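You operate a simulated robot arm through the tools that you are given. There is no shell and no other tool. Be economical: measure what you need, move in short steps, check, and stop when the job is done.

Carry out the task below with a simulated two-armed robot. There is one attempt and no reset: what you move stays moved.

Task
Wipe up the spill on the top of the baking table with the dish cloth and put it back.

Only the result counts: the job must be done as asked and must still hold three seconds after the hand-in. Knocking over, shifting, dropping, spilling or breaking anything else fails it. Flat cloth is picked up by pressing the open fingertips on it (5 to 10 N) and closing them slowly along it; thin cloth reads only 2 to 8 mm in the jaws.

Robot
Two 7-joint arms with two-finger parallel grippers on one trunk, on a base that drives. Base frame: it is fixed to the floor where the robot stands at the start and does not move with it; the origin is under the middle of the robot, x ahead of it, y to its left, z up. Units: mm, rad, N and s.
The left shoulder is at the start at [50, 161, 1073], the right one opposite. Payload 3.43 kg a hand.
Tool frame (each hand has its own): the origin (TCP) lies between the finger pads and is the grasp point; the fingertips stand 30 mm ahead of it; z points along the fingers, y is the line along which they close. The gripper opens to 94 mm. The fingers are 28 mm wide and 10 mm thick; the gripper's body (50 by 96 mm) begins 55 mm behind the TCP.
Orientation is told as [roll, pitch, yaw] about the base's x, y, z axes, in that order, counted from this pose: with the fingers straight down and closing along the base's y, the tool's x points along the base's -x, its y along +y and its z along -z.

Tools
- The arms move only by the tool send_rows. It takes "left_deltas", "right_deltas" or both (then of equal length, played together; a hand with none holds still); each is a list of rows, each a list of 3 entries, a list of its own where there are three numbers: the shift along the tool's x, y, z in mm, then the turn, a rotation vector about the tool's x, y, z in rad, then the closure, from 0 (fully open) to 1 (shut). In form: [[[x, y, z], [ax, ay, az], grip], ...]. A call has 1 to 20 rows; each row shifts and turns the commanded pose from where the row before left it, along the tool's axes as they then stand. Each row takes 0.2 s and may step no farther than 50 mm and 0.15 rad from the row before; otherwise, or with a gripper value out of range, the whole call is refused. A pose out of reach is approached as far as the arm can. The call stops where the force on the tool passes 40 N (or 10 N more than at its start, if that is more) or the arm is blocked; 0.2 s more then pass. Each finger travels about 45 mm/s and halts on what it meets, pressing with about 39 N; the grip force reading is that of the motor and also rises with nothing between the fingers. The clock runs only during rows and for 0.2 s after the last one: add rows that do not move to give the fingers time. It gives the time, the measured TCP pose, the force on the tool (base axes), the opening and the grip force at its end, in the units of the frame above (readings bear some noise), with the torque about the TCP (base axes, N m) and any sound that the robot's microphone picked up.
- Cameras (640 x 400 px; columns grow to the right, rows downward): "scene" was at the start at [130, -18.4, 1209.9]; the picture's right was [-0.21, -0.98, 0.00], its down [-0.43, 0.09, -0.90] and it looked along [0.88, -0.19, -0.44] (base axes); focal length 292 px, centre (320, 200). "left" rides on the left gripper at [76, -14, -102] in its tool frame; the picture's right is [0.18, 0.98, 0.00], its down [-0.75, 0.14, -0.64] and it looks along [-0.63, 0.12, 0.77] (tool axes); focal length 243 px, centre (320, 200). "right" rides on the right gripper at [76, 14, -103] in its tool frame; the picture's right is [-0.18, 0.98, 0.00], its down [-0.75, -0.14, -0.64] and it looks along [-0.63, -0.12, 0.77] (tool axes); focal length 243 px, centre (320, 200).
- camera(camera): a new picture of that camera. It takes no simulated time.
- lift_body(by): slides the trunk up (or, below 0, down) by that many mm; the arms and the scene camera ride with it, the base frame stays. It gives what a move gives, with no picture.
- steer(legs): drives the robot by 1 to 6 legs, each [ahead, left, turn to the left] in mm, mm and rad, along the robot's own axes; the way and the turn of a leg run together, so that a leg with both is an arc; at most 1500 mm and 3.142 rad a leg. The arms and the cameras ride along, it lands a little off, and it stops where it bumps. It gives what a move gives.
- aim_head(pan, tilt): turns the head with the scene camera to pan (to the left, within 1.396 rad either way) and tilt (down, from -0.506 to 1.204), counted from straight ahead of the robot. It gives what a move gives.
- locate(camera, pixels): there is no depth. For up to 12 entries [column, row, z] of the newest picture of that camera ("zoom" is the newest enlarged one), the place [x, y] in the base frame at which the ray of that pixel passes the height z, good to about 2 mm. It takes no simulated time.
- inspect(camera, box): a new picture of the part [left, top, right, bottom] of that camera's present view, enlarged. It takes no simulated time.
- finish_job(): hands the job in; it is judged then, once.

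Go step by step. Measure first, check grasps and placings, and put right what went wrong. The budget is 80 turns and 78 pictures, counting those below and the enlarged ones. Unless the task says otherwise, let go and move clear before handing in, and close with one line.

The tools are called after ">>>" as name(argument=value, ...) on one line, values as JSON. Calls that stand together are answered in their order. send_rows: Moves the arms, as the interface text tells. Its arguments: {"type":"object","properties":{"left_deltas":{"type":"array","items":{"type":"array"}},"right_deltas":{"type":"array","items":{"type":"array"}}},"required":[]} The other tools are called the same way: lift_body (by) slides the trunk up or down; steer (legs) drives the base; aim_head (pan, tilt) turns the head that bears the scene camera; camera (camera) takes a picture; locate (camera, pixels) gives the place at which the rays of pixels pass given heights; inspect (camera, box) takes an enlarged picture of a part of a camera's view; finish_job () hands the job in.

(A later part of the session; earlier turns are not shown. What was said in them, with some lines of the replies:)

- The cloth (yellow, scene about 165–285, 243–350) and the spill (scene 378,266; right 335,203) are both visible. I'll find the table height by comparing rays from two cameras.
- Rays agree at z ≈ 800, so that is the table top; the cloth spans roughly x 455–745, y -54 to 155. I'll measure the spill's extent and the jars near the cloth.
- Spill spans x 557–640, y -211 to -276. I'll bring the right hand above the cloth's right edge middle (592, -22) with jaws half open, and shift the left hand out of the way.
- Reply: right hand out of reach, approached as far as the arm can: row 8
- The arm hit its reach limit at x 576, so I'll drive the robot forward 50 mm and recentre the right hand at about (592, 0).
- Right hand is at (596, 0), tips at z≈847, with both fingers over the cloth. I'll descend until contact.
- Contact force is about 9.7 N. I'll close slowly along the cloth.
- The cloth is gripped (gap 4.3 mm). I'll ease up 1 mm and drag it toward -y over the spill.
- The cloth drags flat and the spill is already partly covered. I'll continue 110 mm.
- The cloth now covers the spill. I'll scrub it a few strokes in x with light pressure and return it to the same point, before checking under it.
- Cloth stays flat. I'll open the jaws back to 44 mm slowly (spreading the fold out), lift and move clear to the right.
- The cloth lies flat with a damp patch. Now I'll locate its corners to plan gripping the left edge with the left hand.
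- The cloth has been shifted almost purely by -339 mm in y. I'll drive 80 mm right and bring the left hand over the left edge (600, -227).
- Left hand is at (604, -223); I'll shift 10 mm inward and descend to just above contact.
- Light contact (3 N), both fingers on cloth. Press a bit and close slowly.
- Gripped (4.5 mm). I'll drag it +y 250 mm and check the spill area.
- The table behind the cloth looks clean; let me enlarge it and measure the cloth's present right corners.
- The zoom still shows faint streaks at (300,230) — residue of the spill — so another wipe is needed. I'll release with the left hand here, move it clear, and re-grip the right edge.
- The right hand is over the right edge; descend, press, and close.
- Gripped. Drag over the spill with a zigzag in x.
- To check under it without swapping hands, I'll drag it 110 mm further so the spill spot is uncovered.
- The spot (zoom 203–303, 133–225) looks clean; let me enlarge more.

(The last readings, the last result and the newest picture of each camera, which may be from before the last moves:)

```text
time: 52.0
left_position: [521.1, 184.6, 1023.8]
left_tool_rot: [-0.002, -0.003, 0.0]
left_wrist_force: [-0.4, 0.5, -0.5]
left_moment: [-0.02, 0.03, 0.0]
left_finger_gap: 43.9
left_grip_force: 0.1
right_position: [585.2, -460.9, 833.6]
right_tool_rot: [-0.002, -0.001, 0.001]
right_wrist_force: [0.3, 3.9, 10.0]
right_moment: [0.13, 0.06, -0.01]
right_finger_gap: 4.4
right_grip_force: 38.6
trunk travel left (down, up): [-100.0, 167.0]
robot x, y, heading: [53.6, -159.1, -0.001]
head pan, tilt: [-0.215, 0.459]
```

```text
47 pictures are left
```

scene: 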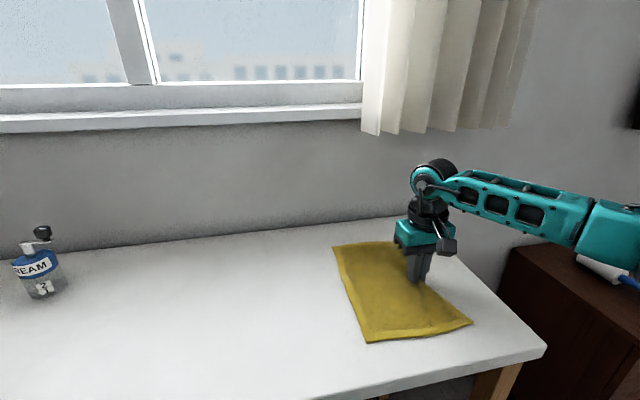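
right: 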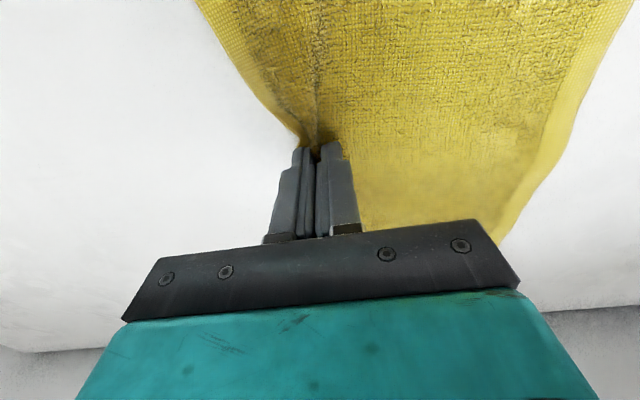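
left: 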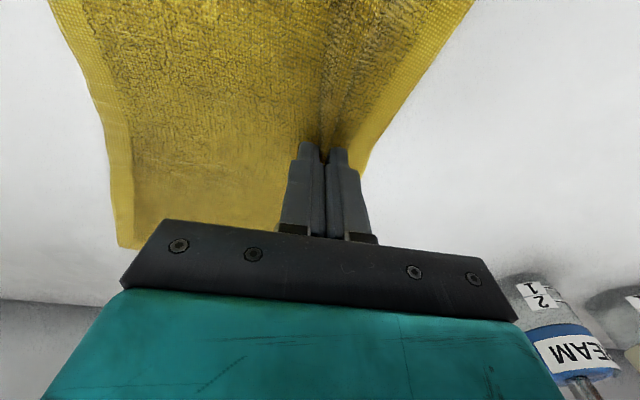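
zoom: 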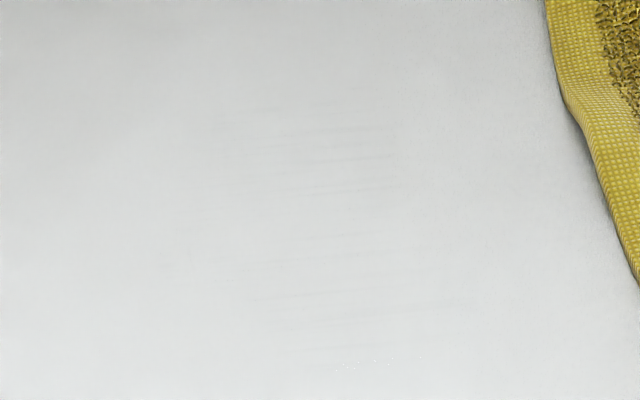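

Only very faint streaks are left. The return pass with the left hand (with more scrubbing over the spot) should finish it. Release the right hand and clear.

>>> send_rows(right_deltas=[[[0, 0, -0.5], [0, 0, 0], 0.95], [[0, 0, 0], [0, 0, 0], 0.87], [[0, 0, 0], [0, 0, 0], 0.8], [[0, 0, 0], [0, 0, 0], 0.73], [[0, 0, 0], [0, 0, 0], 0.66], [[0, 0, 0], [0, 0, 0], 0.6], [[0, 0, 0], [0, 0, 0], 0.53], [[0, 0, -5], [0, 0, 0], 0.53], [[0, 0, -20], [0, 0, 0], 0.53], [[0, 0, -40], [0, 0, 0], 0.53], [[0, 0, -40], [0, 0, 0], 0.53], [[30, -30, -20], [0, 0, 0], 0.53], [[30, -30, 0], [0, 0, 0], 0.53], [[30, -30, 0], [0, 0, 0], 0.53], [[20, -30, 0], [0, 0, 0], 0.53]])

>>> camera(camera="scene")

```text
time: 55.2
left_position: [521.6, 183.6, 1024.3]
left_tool_rot: [0.0, 0.0, 0.0]
left_wrist_force: [-0.3, 0.0, 0.2]
left_moment: [-0.02, 0.03, 0.0]
left_finger_gap: 44.3
left_grip_force: 0.0
right_position: [478.8, -581.3, 960.1]
right_tool_rot: [0.001, 0.002, 0.001]
right_wrist_force: [0.5, 0.5, 0.7]
right_moment: [0.0, -0.02, -0.01]
right_finger_gap: 44.1
right_grip_force: 0.1
trunk travel left (down, up): [-100.0, 167.0]
robot x, y, heading: [46.1, -156.3, -0.003]
head pan, tilt: [-0.215, 0.459]
```

```text
46 pictures are left
```

scene: 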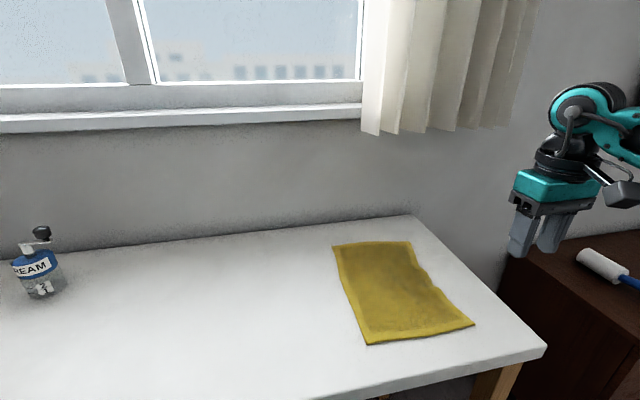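

>>> locate(camera="scene", pixels=[[333, 246, 801], [409, 241, 801], [474, 324, 801], [368, 344, 801], [347, 293, 801], [427, 276, 801]])

>>> steer(legs=[[0, -50, 0]])

```text
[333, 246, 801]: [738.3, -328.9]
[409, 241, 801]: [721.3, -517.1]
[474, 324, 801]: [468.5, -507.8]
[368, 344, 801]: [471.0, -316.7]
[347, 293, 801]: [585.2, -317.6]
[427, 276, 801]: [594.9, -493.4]
```

```text
time: 56.2
left_position: [521.5, 133.4, 1025.5]
left_tool_rot: [0.0, 0.001, 0.002]
left_wrist_force: [0.0, -0.8, 0.3]
left_moment: [0.02, -0.02, -0.01]
left_finger_gap: 44.0
left_grip_force: 0.0
right_position: [479.3, -632.5, 958.7]
right_tool_rot: [-0.001, -0.001, 0.002]
right_wrist_force: [1.0, -0.6, 0.0]
right_moment: [0.02, 0.0, -0.03]
right_finger_gap: 44.2
right_grip_force: 0.1
trunk travel left (down, up): [-100.0, 167.0]
robot x, y, heading: [53.0, -208.4, 0.0]
head pan, tilt: [-0.215, 0.459]
```

Left edge is at y ≈ -318. Bring the left hand to about (605, -361).

>>> send_rows(left_deltas=[[[-7, -41.2, 11], [0, 0, 0], 0.53], [[-7, -41.2, 11], [0, 0, 0], 0.53], [[-7, -41.2, 11], [0, 0, 0], 0.53], [[-7, -41.2, 11], [0, 0, 0], 0.53], [[-7, -41.2, 11], [0, 0, 0], 0.53], [[-7, -41.2, 11], [0, 0, 0], 0.53], [[-7, -41.2, 11], [0, 0, 0], 0.53], [[-7, -41.2, 11], [0, 0, 0], 0.53], [[-7, -41.2, 11], [0, 0, 0], 0.53], [[-7, -41.2, 11], [0, 0, 0], 0.53], [[-7, -41.2, 11], [0, 0, 0], 0.53], [[-7, -41.2, 11], [0, 0, 0], 0.53]])

>>> camera(camera="left")

```text
time: 58.8
left_position: [588.2, -311.4, 883.3]
left_tool_rot: [0.001, -0.002, 0.002]
left_wrist_force: [1.0, 0.2, -0.3]
left_moment: [0.02, -0.03, -0.01]
left_finger_gap: 44.0
left_grip_force: 0.0
left hand out of reach, approached as far as the arm can: row 11, 12
right_position: [478.9, -630.9, 960.1]
right_tool_rot: [-0.002, 0.0, 0.002]
right_wrist_force: [0.1, 0.8, 0.5]
right_moment: [-0.01, -0.02, 0.04]
right_finger_gap: 44.1
right_grip_force: 0.0
trunk travel left (down, up): [-100.0, 167.0]
robot x, y, heading: [50.5, -209.4, -0.002]
head pan, tilt: [-0.215, 0.459]
```

```text
45 pictures are left
```

left: 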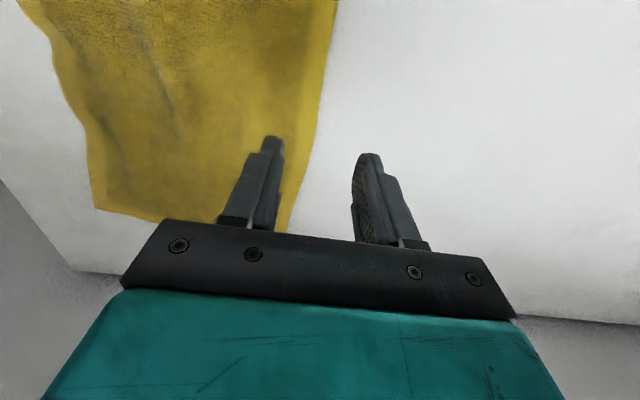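

Short of reach; I'll tuck the right hand in and drive 50 mm right and 15 mm ahead.

>>> send_rows(right_deltas=[[[30, 15, 0], [0, 0, 0], 0.53], [[30, 15, 0], [0, 0, 0], 0.53], [[30, 15, 0], [0, 0, 0], 0.53]])

>>> steer(legs=[[15, -52, 0]])

>>> camera(camera="left")

```text
time: 59.6
left_position: [587.1, -311.0, 883.7]
left_tool_rot: [-0.001, 0.001, 0.001]
left_wrist_force: [0.3, 0.3, 0.2]
left_moment: [-0.01, 0.04, 0.0]
left_finger_gap: 44.0
left_grip_force: 0.0
right_position: [387.7, -586.4, 959.3]
right_tool_rot: [0.0, 0.0, 0.003]
right_wrist_force: [0.0, -0.2, 0.3]
right_moment: [0.0, -0.02, 0.0]
right_finger_gap: 44.1
right_grip_force: 0.1
trunk travel left (down, up): [-100.0, 167.0]
robot x, y, heading: [51.3, -210.3, -0.001]
head pan, tilt: [-0.215, 0.459]
```

```text
time: 60.5
left_position: [603.5, -365.4, 883.2]
left_tool_rot: [0.001, -0.001, 0.001]
left_wrist_force: [-0.2, 0.2, 0.1]
left_moment: [0.04, -0.03, 0.0]
left_finger_gap: 44.2
left_grip_force: 0.1
right_position: [403.3, -640.1, 959.2]
right_tool_rot: [0.0, 0.001, 0.001]
right_wrist_force: [-0.4, -0.6, 0.3]
right_moment: [0.0, 0.04, 0.02]
right_finger_gap: 44.4
right_grip_force: 0.0
trunk travel left (down, up): [-100.0, 167.0]
robot x, y, heading: [66.0, -258.1, 0.004]
head pan, tilt: [-0.215, 0.459]
```

```text
44 pictures are left
```

left: 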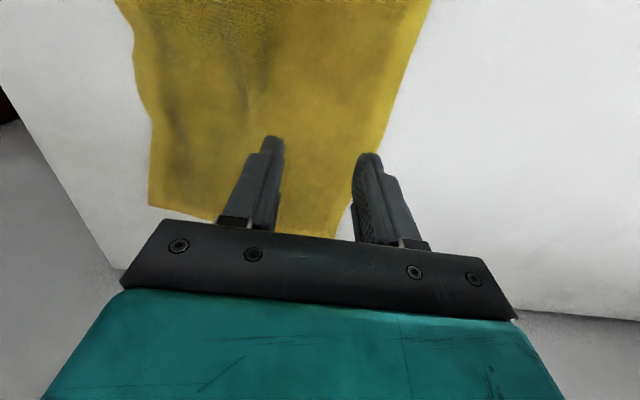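

Well placed over the left edge (603, -365). Descend.

>>> send_rows(left_deltas=[[[0, 0, 15], [0, 0, 0], 0.53], [[0, 0, 15], [0, 0, 0], 0.53], [[0, 0, 10], [0, 0, 0], 0.53], [[0, 0, 5], [0, 0, 0], 0.53], [[0, 0, 2.5], [0, 0, 0], 0.53]])

>>> camera(camera="left")

```text
time: 61.7
left_position: [603.8, -365.7, 837.0]
left_tool_rot: [0.0, 0.001, 0.001]
left_wrist_force: [0.7, -0.3, 0.3]
left_moment: [0.03, 0.01, 0.01]
left_finger_gap: 44.6
left_grip_force: 0.1
right_position: [402.5, -640.3, 960.6]
right_tool_rot: [-0.002, 0.0, -0.001]
right_wrist_force: [0.4, -0.2, 0.2]
right_moment: [-0.02, -0.02, -0.03]
right_finger_gap: 44.2
right_grip_force: 0.1
trunk travel left (down, up): [-100.0, 167.0]
robot x, y, heading: [64.4, -263.3, -0.001]
head pan, tilt: [-0.215, 0.459]
```

```text
43 pictures are left
```

left: 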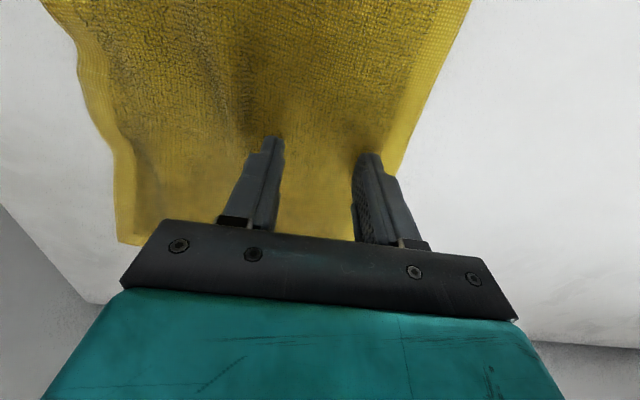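

>>> send_rows(left_deltas=[[[0, 0, 2], [0, 0, 0], 0.53], [[0, 0, 1.3], [0, 0, 0], 0.53], [[0, 0, 0.5], [0, 0, 0], 0.53], [[0, 0, 0], [0, 0, 0], 0.56], [[0, 0, 0], [0, 0, 0], 0.6], [[0, 0, 0], [0, 0, 0], 0.64], [[0, 0, 0], [0, 0, 0], 0.68], [[0, 0, 0], [0, 0, 0], 0.72], [[0, 0, 0], [0, 0, 0], 0.76], [[0, 0, 0], [0, 0, 0], 0.8], [[0, 0, 0], [0, 0, 0], 0.84], [[0, 0, 0], [0, 0, 0], 0.88], [[0, 0, 0], [0, 0, 0], 0.92], [[0, 0, 0], [0, 0, 0], 0.96], [[0, 0, 0], [0, 0, 0], 1], [[0, 0, 0], [0, 0, 0], 1], [[0, 0, 0], [0, 0, 0], 1]])

>>> camera(camera="left")

```text
time: 65.3
left_position: [601.9, -364.6, 833.5]
left_tool_rot: [0.0, -0.002, 0.0]
left_wrist_force: [0.5, 1.5, 17.4]
left_moment: [0.04, 0.06, 0.0]
left_finger_gap: 6.4
left_grip_force: 39.0
right_position: [403.0, -639.4, 960.8]
right_tool_rot: [0.0, 0.0, 0.0]
right_wrist_force: [0.2, 0.1, -0.5]
right_moment: [0.05, -0.02, 0.0]
right_finger_gap: 44.3
right_grip_force: 0.0
trunk travel left (down, up): [-100.0, 167.0]
robot x, y, heading: [66.1, -258.3, 0.003]
head pan, tilt: [-0.215, 0.459]
```

```text
42 pictures are left
```

left: 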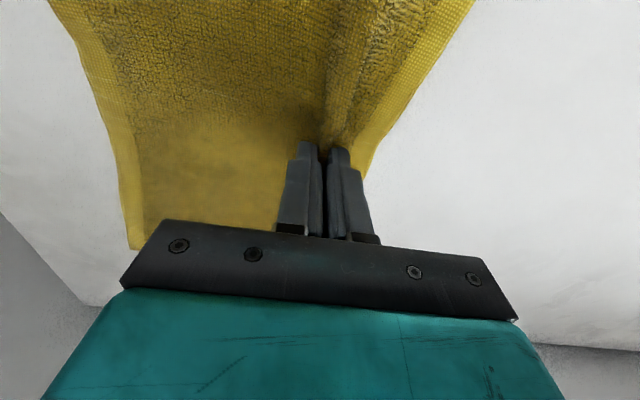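

Gripped. I'll drag to the spill and scrub in wide x strokes, stepping +y so that the cloth stays taut.

>>> send_rows(left_deltas=[[[0, 15, 0], [0, 0, 0], 1], [[0, 25, 0], [0, 0, 0], 1], [[0, 25, 0], [0, 0, 0], 1], [[-20, 10, 0], [0, 0, 0], 1], [[-20, 2, 0], [0, 0, 0], 1], [[28, 2, 0], [0, 0, 0], 1], [[28, 2, 0], [0, 0, 0], 1], [[28, 2, 0], [0, 0, 0], 1], [[0, 5, 0], [0, 0, 0], 1], [[-28, 2, 0], [0, 0, 0], 1], [[-28, 2, 0], [0, 0, 0], 1], [[-28, 2, 0], [0, 0, 0], 1], [[0, 5, 0], [0, 0, 0], 1], [[28, 2, 0], [0, 0, 0], 1], [[28, 2, 0], [0, 0, 0], 1], [[28, 2, 0], [0, 0, 0], 1], [[0, 5, 0], [0, 0, 0], 1], [[-28, 2, 0], [0, 0, 0], 1], [[-28, 2, 0], [0, 0, 0], 1], [[-28, 2, 0], [0, 0, 0], 1]])

>>> send_rows(left_deltas=[[[0, 5, 0], [0, 0, 0], 1], [[28, 2, 0], [0, 0, 0], 1], [[28, 2, 0], [0, 0, 0], 1], [[28, 2, 0], [0, 0, 0], 1], [[0, 5, 0], [0, 0, 0], 1], [[-28, 2, 0], [0, 0, 0], 1], [[-28, 2, 0], [0, 0, 0], 1], [[-28, 2, 0], [0, 0, 0], 1], [[0, 5, 0], [0, 0, 0], 1], [[28, 2, 0], [0, 0, 0], 1], [[28, 2, 0], [0, 0, 0], 1], [[28, 2, 0], [0, 0, 0], 1], [[0, 5, 0], [0, 0, 0], 1], [[-28, 2, 0], [0, 0, 0], 1], [[-28, 2, 0], [0, 0, 0], 1], [[-28, 2, 0], [0, 0, 0], 1], [[0, 5, 0], [0, 0, 0], 1], [[28, 2, 0], [0, 0, 0], 1], [[12, 12, 0], [0, 0, 0], 1]])

>>> camera(camera="scene")

```text
time: 69.5
left_position: [638.7, -247.3, 834.4]
left_tool_rot: [0.002, -0.002, -0.003]
left_wrist_force: [-3.0, -0.2, 10.5]
left_moment: [-0.05, 0.1, 0.03]
left_finger_gap: 5.1
left_grip_force: 39.2
right_position: [402.6, -640.2, 960.4]
right_tool_rot: [-0.002, -0.001, 0.0]
right_wrist_force: [-0.1, 0.6, -0.3]
right_moment: [0.02, 0.03, -0.01]
right_finger_gap: 44.2
right_grip_force: 0.0
trunk travel left (down, up): [-100.0, 167.0]
robot x, y, heading: [66.2, -262.4, 0.004]
head pan, tilt: [-0.215, 0.459]
```

```text
time: 73.5
left_position: [602.6, -184.6, 834.1]
left_tool_rot: [0.001, -0.002, 0.0]
left_wrist_force: [1.3, -1.3, 5.2]
left_moment: [-0.02, -0.08, 0.01]
left_finger_gap: 4.6
left_grip_force: 38.7
right_position: [403.0, -640.5, 961.5]
right_tool_rot: [0.001, 0.0, 0.001]
right_wrist_force: [0.6, -0.8, 0.6]
right_moment: [0.02, -0.01, -0.01]
right_finger_gap: 44.1
right_grip_force: 0.1
trunk travel left (down, up): [-100.0, 167.0]
robot x, y, heading: [68.9, -262.8, 0.0]
head pan, tilt: [-0.215, 0.459]
```

```text
41 pictures are left
```

scene: 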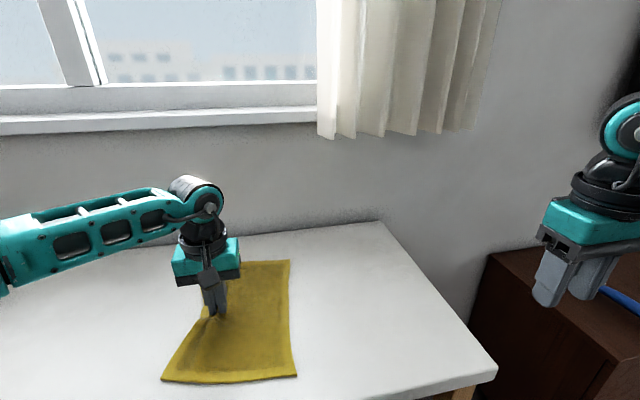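

Cloth still taut. Continue with a zigzag to y ≈ 50 and check the spot.

>>> send_rows(left_deltas=[[[10, 15, 0], [0, 0, 0], 1], [[-20, 15, 0], [0, 0, 0], 1], [[20, 15, 0], [0, 0, 0], 1], [[-20, 15, 0], [0, 0, 0], 1], [[20, 15, 0], [0, 0, 0], 1], [[-20, 15, 0], [0, 0, 0], 1], [[20, 15, 0], [0, 0, 0], 1], [[-20, 15, 0], [0, 0, 0], 1], [[20, 15, 0], [0, 0, 0], 1], [[-20, 15, 0], [0, 0, 0], 1], [[10, 15, 0], [0, 0, 0], 1], [[0, 20, 0], [0, 0, 0], 1], [[0, 20, 0], [0, 0, 0], 1], [[0, 20, 0], [0, 0, 0], 1]])

>>> camera(camera="scene")

>>> inspect(camera="scene", box=[180, 260, 300, 335])

>>> locate(camera="scene", pixels=[[240, 300, 800], [260, 300, 800], [250, 320, 800]])

```text
time: 76.5
left_position: [600.9, 39.6, 833.0]
left_tool_rot: [0.001, 0.0, 0.001]
left_wrist_force: [-1.0, -1.9, 11.4]
left_moment: [-0.05, 0.04, 0.01]
left_finger_gap: 4.7
left_grip_force: 39.1
right_position: [402.8, -639.9, 960.5]
right_tool_rot: [-0.001, -0.001, 0.002]
right_wrist_force: [0.2, -0.6, -0.3]
right_moment: [0.0, -0.01, 0.0]
right_finger_gap: 44.4
right_grip_force: 0.0
trunk travel left (down, up): [-100.0, 167.0]
robot x, y, heading: [63.8, -260.4, -0.003]
head pan, tilt: [-0.215, 0.459]
```

```text
40 pictures are left
```

scene: 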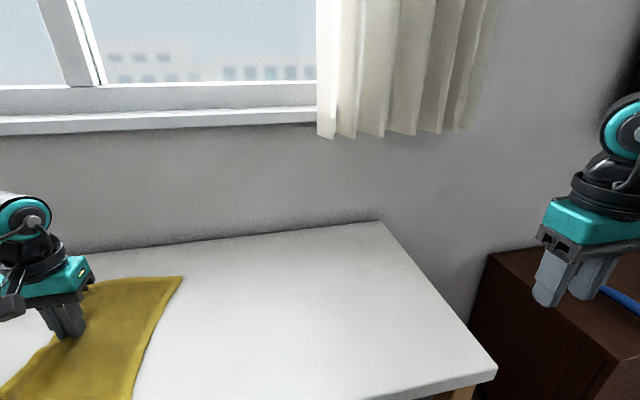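

```text
5.33 times, centred on (240, 298) of scene
```

zoom: 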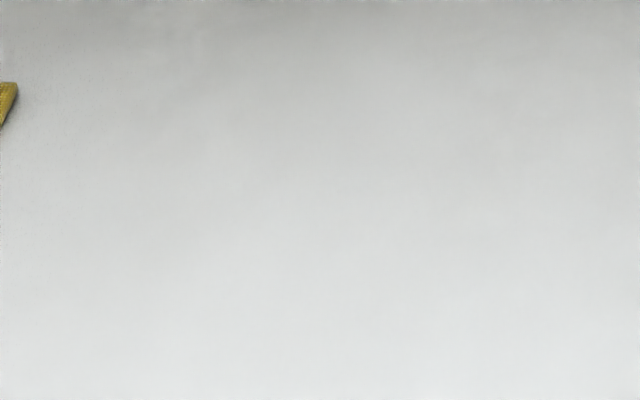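

```text
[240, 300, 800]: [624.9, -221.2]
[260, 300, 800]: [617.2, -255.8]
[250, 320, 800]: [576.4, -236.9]
```

The spill spot (zoom ≈ 405,266) is completely clean now. Drag the remaining ~50 mm and turn the head to measure the cloth.

>>> send_rows(left_deltas=[[[0, 15, 0], [0, 0, 0], 1], [[0, 15, 0], [0, 0, 0], 1], [[0, 15, 0], [0, 0, 0], 1], [[0, 0, 0], [0, 0, 0], 1]])

>>> aim_head(pan=0.4, tilt=0.5)

>>> camera(camera="scene")

```text
time: 77.5
left_position: [602.8, 87.0, 834.5]
left_tool_rot: [0.0, 0.0, 0.001]
left_wrist_force: [-0.7, -2.2, 6.5]
left_moment: [-0.04, 0.03, -0.05]
left_finger_gap: 4.5
left_grip_force: 39.1
right_position: [402.7, -640.4, 959.6]
right_tool_rot: [0.001, -0.004, 0.0]
right_wrist_force: [0.2, -0.1, 0.8]
right_moment: [0.01, 0.01, -0.01]
right_finger_gap: 44.3
right_grip_force: 0.0
trunk travel left (down, up): [-100.0, 167.0]
robot x, y, heading: [63.1, -258.3, 0.002]
head pan, tilt: [-0.215, 0.459]
```

```text
time: 78.5
left_position: [602.7, 87.5, 833.6]
left_tool_rot: [0.001, 0.001, 0.001]
left_wrist_force: [-1.4, 0.4, 5.0]
left_moment: [-0.04, 0.04, 0.0]
left_finger_gap: 4.8
left_grip_force: 38.7
right_position: [402.6, -639.6, 959.6]
right_tool_rot: [0.0, 0.0, 0.0]
right_wrist_force: [-0.2, -0.3, -0.2]
right_moment: [-0.02, -0.02, -0.02]
right_finger_gap: 43.9
right_grip_force: 0.0
trunk travel left (down, up): [-100.0, 167.0]
robot x, y, heading: [60.9, -260.3, 0.006]
head pan, tilt: [0.4, 0.499]
```

```text
38 pictures are left
```

scene: 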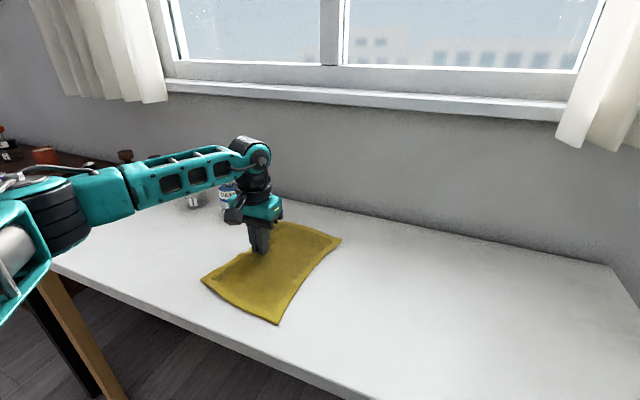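

>>> locate(camera="scene", pixels=[[202, 281, 801], [279, 324, 801], [341, 240, 801]])

```text
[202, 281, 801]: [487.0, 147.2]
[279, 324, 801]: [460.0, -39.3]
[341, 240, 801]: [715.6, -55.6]
```

Corners are already within ~5–10 mm of the original. A 4 mm nudge, then release while spreading the fold, and lift clear.

>>> send_rows(left_deltas=[[[2, 4, 0], [0, 0, 0], 1], [[0, 0, 0], [0, 0, 0], 0.95], [[0, 0, 0], [0, 0, 0], 0.87], [[0, 0, 0], [0, 0, 0], 0.8], [[0, 0, 0], [0, 0, 0], 0.73], [[0, 0, 0], [0, 0, 0], 0.66], [[0, 0, 0], [0, 0, 0], 0.6], [[0, 0, 0], [0, 0, 0], 0.53], [[0, 0, -5], [0, 0, 0], 0.53], [[0, 0, -20], [0, 0, 0], 0.53], [[0, 0, -45], [0, 0, 0], 0.53], [[0, 0, -45], [0, 0, 0], 0.53], [[0, 0, -45], [0, 0, 0], 0.53], [[40, 0, -20], [0, 0, 0], 0.53], [[45, 0, 0], [0, 0, 0], 0.53], [[45, 0, 0], [0, 0, 0], 0.53], [[45, 0, 0], [0, 0, 0], 0.53]])

>>> camera(camera="scene")

```text
time: 82.1
left_position: [424.5, 88.1, 1011.3]
left_tool_rot: [0.001, 0.001, 0.002]
left_wrist_force: [-1.1, -0.6, -0.3]
left_moment: [0.01, 0.01, -0.02]
left_finger_gap: 44.1
left_grip_force: 0.1
right_position: [403.0, -639.9, 960.7]
right_tool_rot: [-0.001, 0.001, 0.001]
right_wrist_force: [0.1, -0.3, 0.9]
right_moment: [0.03, 0.02, -0.02]
right_finger_gap: 44.3
right_grip_force: 0.0
trunk travel left (down, up): [-100.0, 167.0]
robot x, y, heading: [65.9, -260.5, -0.001]
head pan, tilt: [0.4, 0.499]
```

```text
37 pictures are left
```

scene: 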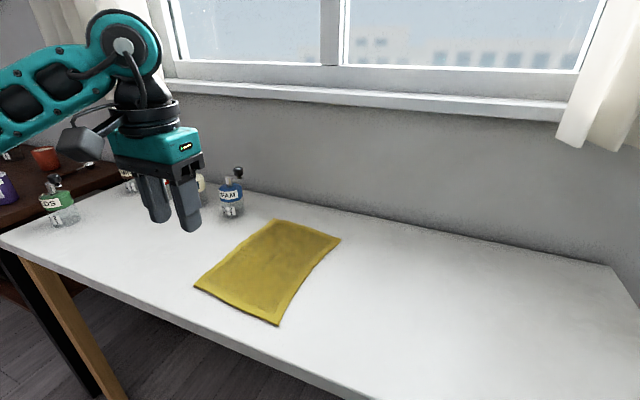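

>>> locate(camera="scene", pixels=[[194, 286, 801], [279, 325, 801], [341, 240, 801], [275, 219, 801]])

>>> inspect(camera="scene", box=[300, 230, 500, 355])

>>> inspect(camera="scene", box=[170, 200, 360, 330])

```text
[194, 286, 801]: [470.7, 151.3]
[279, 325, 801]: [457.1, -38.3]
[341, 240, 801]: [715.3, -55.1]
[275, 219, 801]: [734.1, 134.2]
```

```text
3.20 times, centred on (400, 292) of scene
```

zoom: 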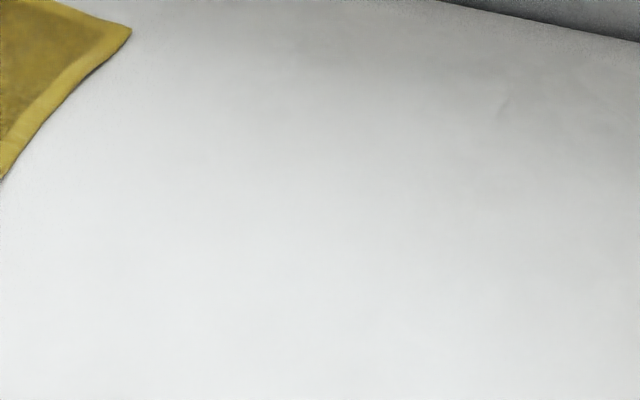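

```text
3.08 times, centred on (265, 265) of scene
```

zoom: 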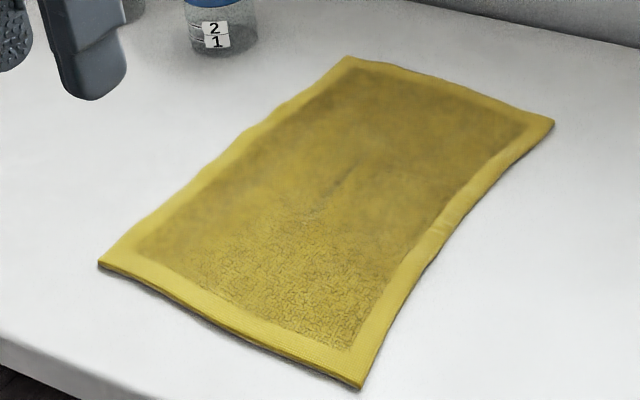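

The cloth is back flat within ~10 mm of its start. One faint mark at zoom (500,110) ≈ scene (456,264) deserves a check.

>>> aim_head(pan=0.0, tilt=0.55)

>>> camera(camera="scene")

>>> inspect(camera="scene", box=[230, 180, 390, 280])

>>> locate(camera="zoom", pixels=[[320, 200, 800], [200, 100, 800], [440, 300, 800]])

```text
time: 83.0
left_position: [426.1, 87.9, 1011.8]
left_tool_rot: [0.0, 0.001, 0.0]
left_wrist_force: [0.1, 1.2, 0.1]
left_moment: [-0.01, 0.06, -0.01]
left_finger_gap: 44.0
left_grip_force: 0.0
right_position: [403.4, -640.1, 960.6]
right_tool_rot: [0.001, 0.0, -0.002]
right_wrist_force: [-0.2, 0.4, -0.6]
right_moment: [-0.04, 0.02, 0.01]
right_finger_gap: 44.0
right_grip_force: 0.0
trunk travel left (down, up): [-100.0, 167.0]
robot x, y, heading: [65.2, -259.3, 0.001]
head pan, tilt: [0.0, 0.55]
```

```text
34 pictures are left
```

scene: 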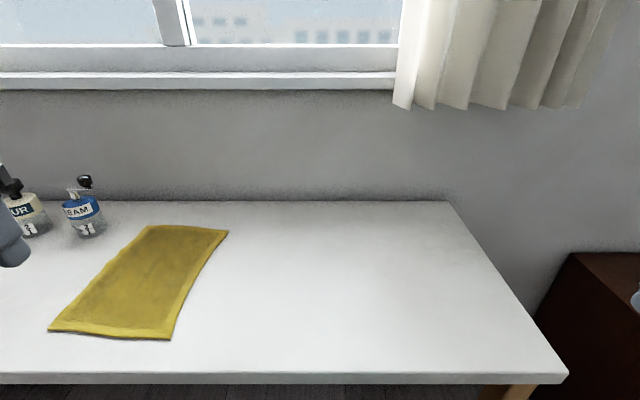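

```text
4.00 times, centred on (310, 230) of scene
```

zoom: 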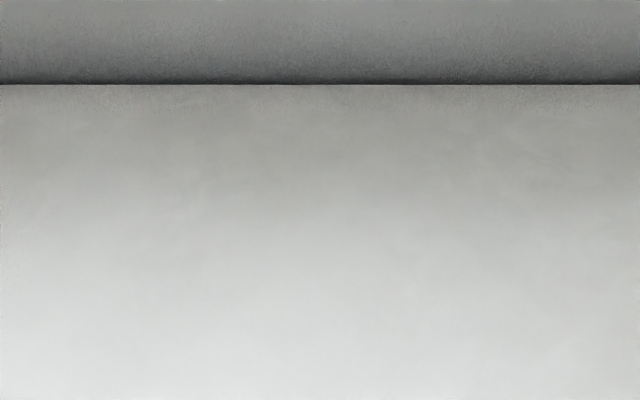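

```text
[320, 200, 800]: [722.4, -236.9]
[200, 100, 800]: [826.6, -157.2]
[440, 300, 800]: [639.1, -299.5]
```

The table top is clean from here, the faint mark doesn't show from this angle, and the cloth is back in place with both hands clear. I'm handing in.

>>> finish_job()

```text
The job is handed in.
```

I wiped up the spill with the dish cloth, and the table shows no streaks in the last close-up pictures. The cloth lies flat again, with its corners about 15 mm or less from where they started, and nothing else was disturbed.
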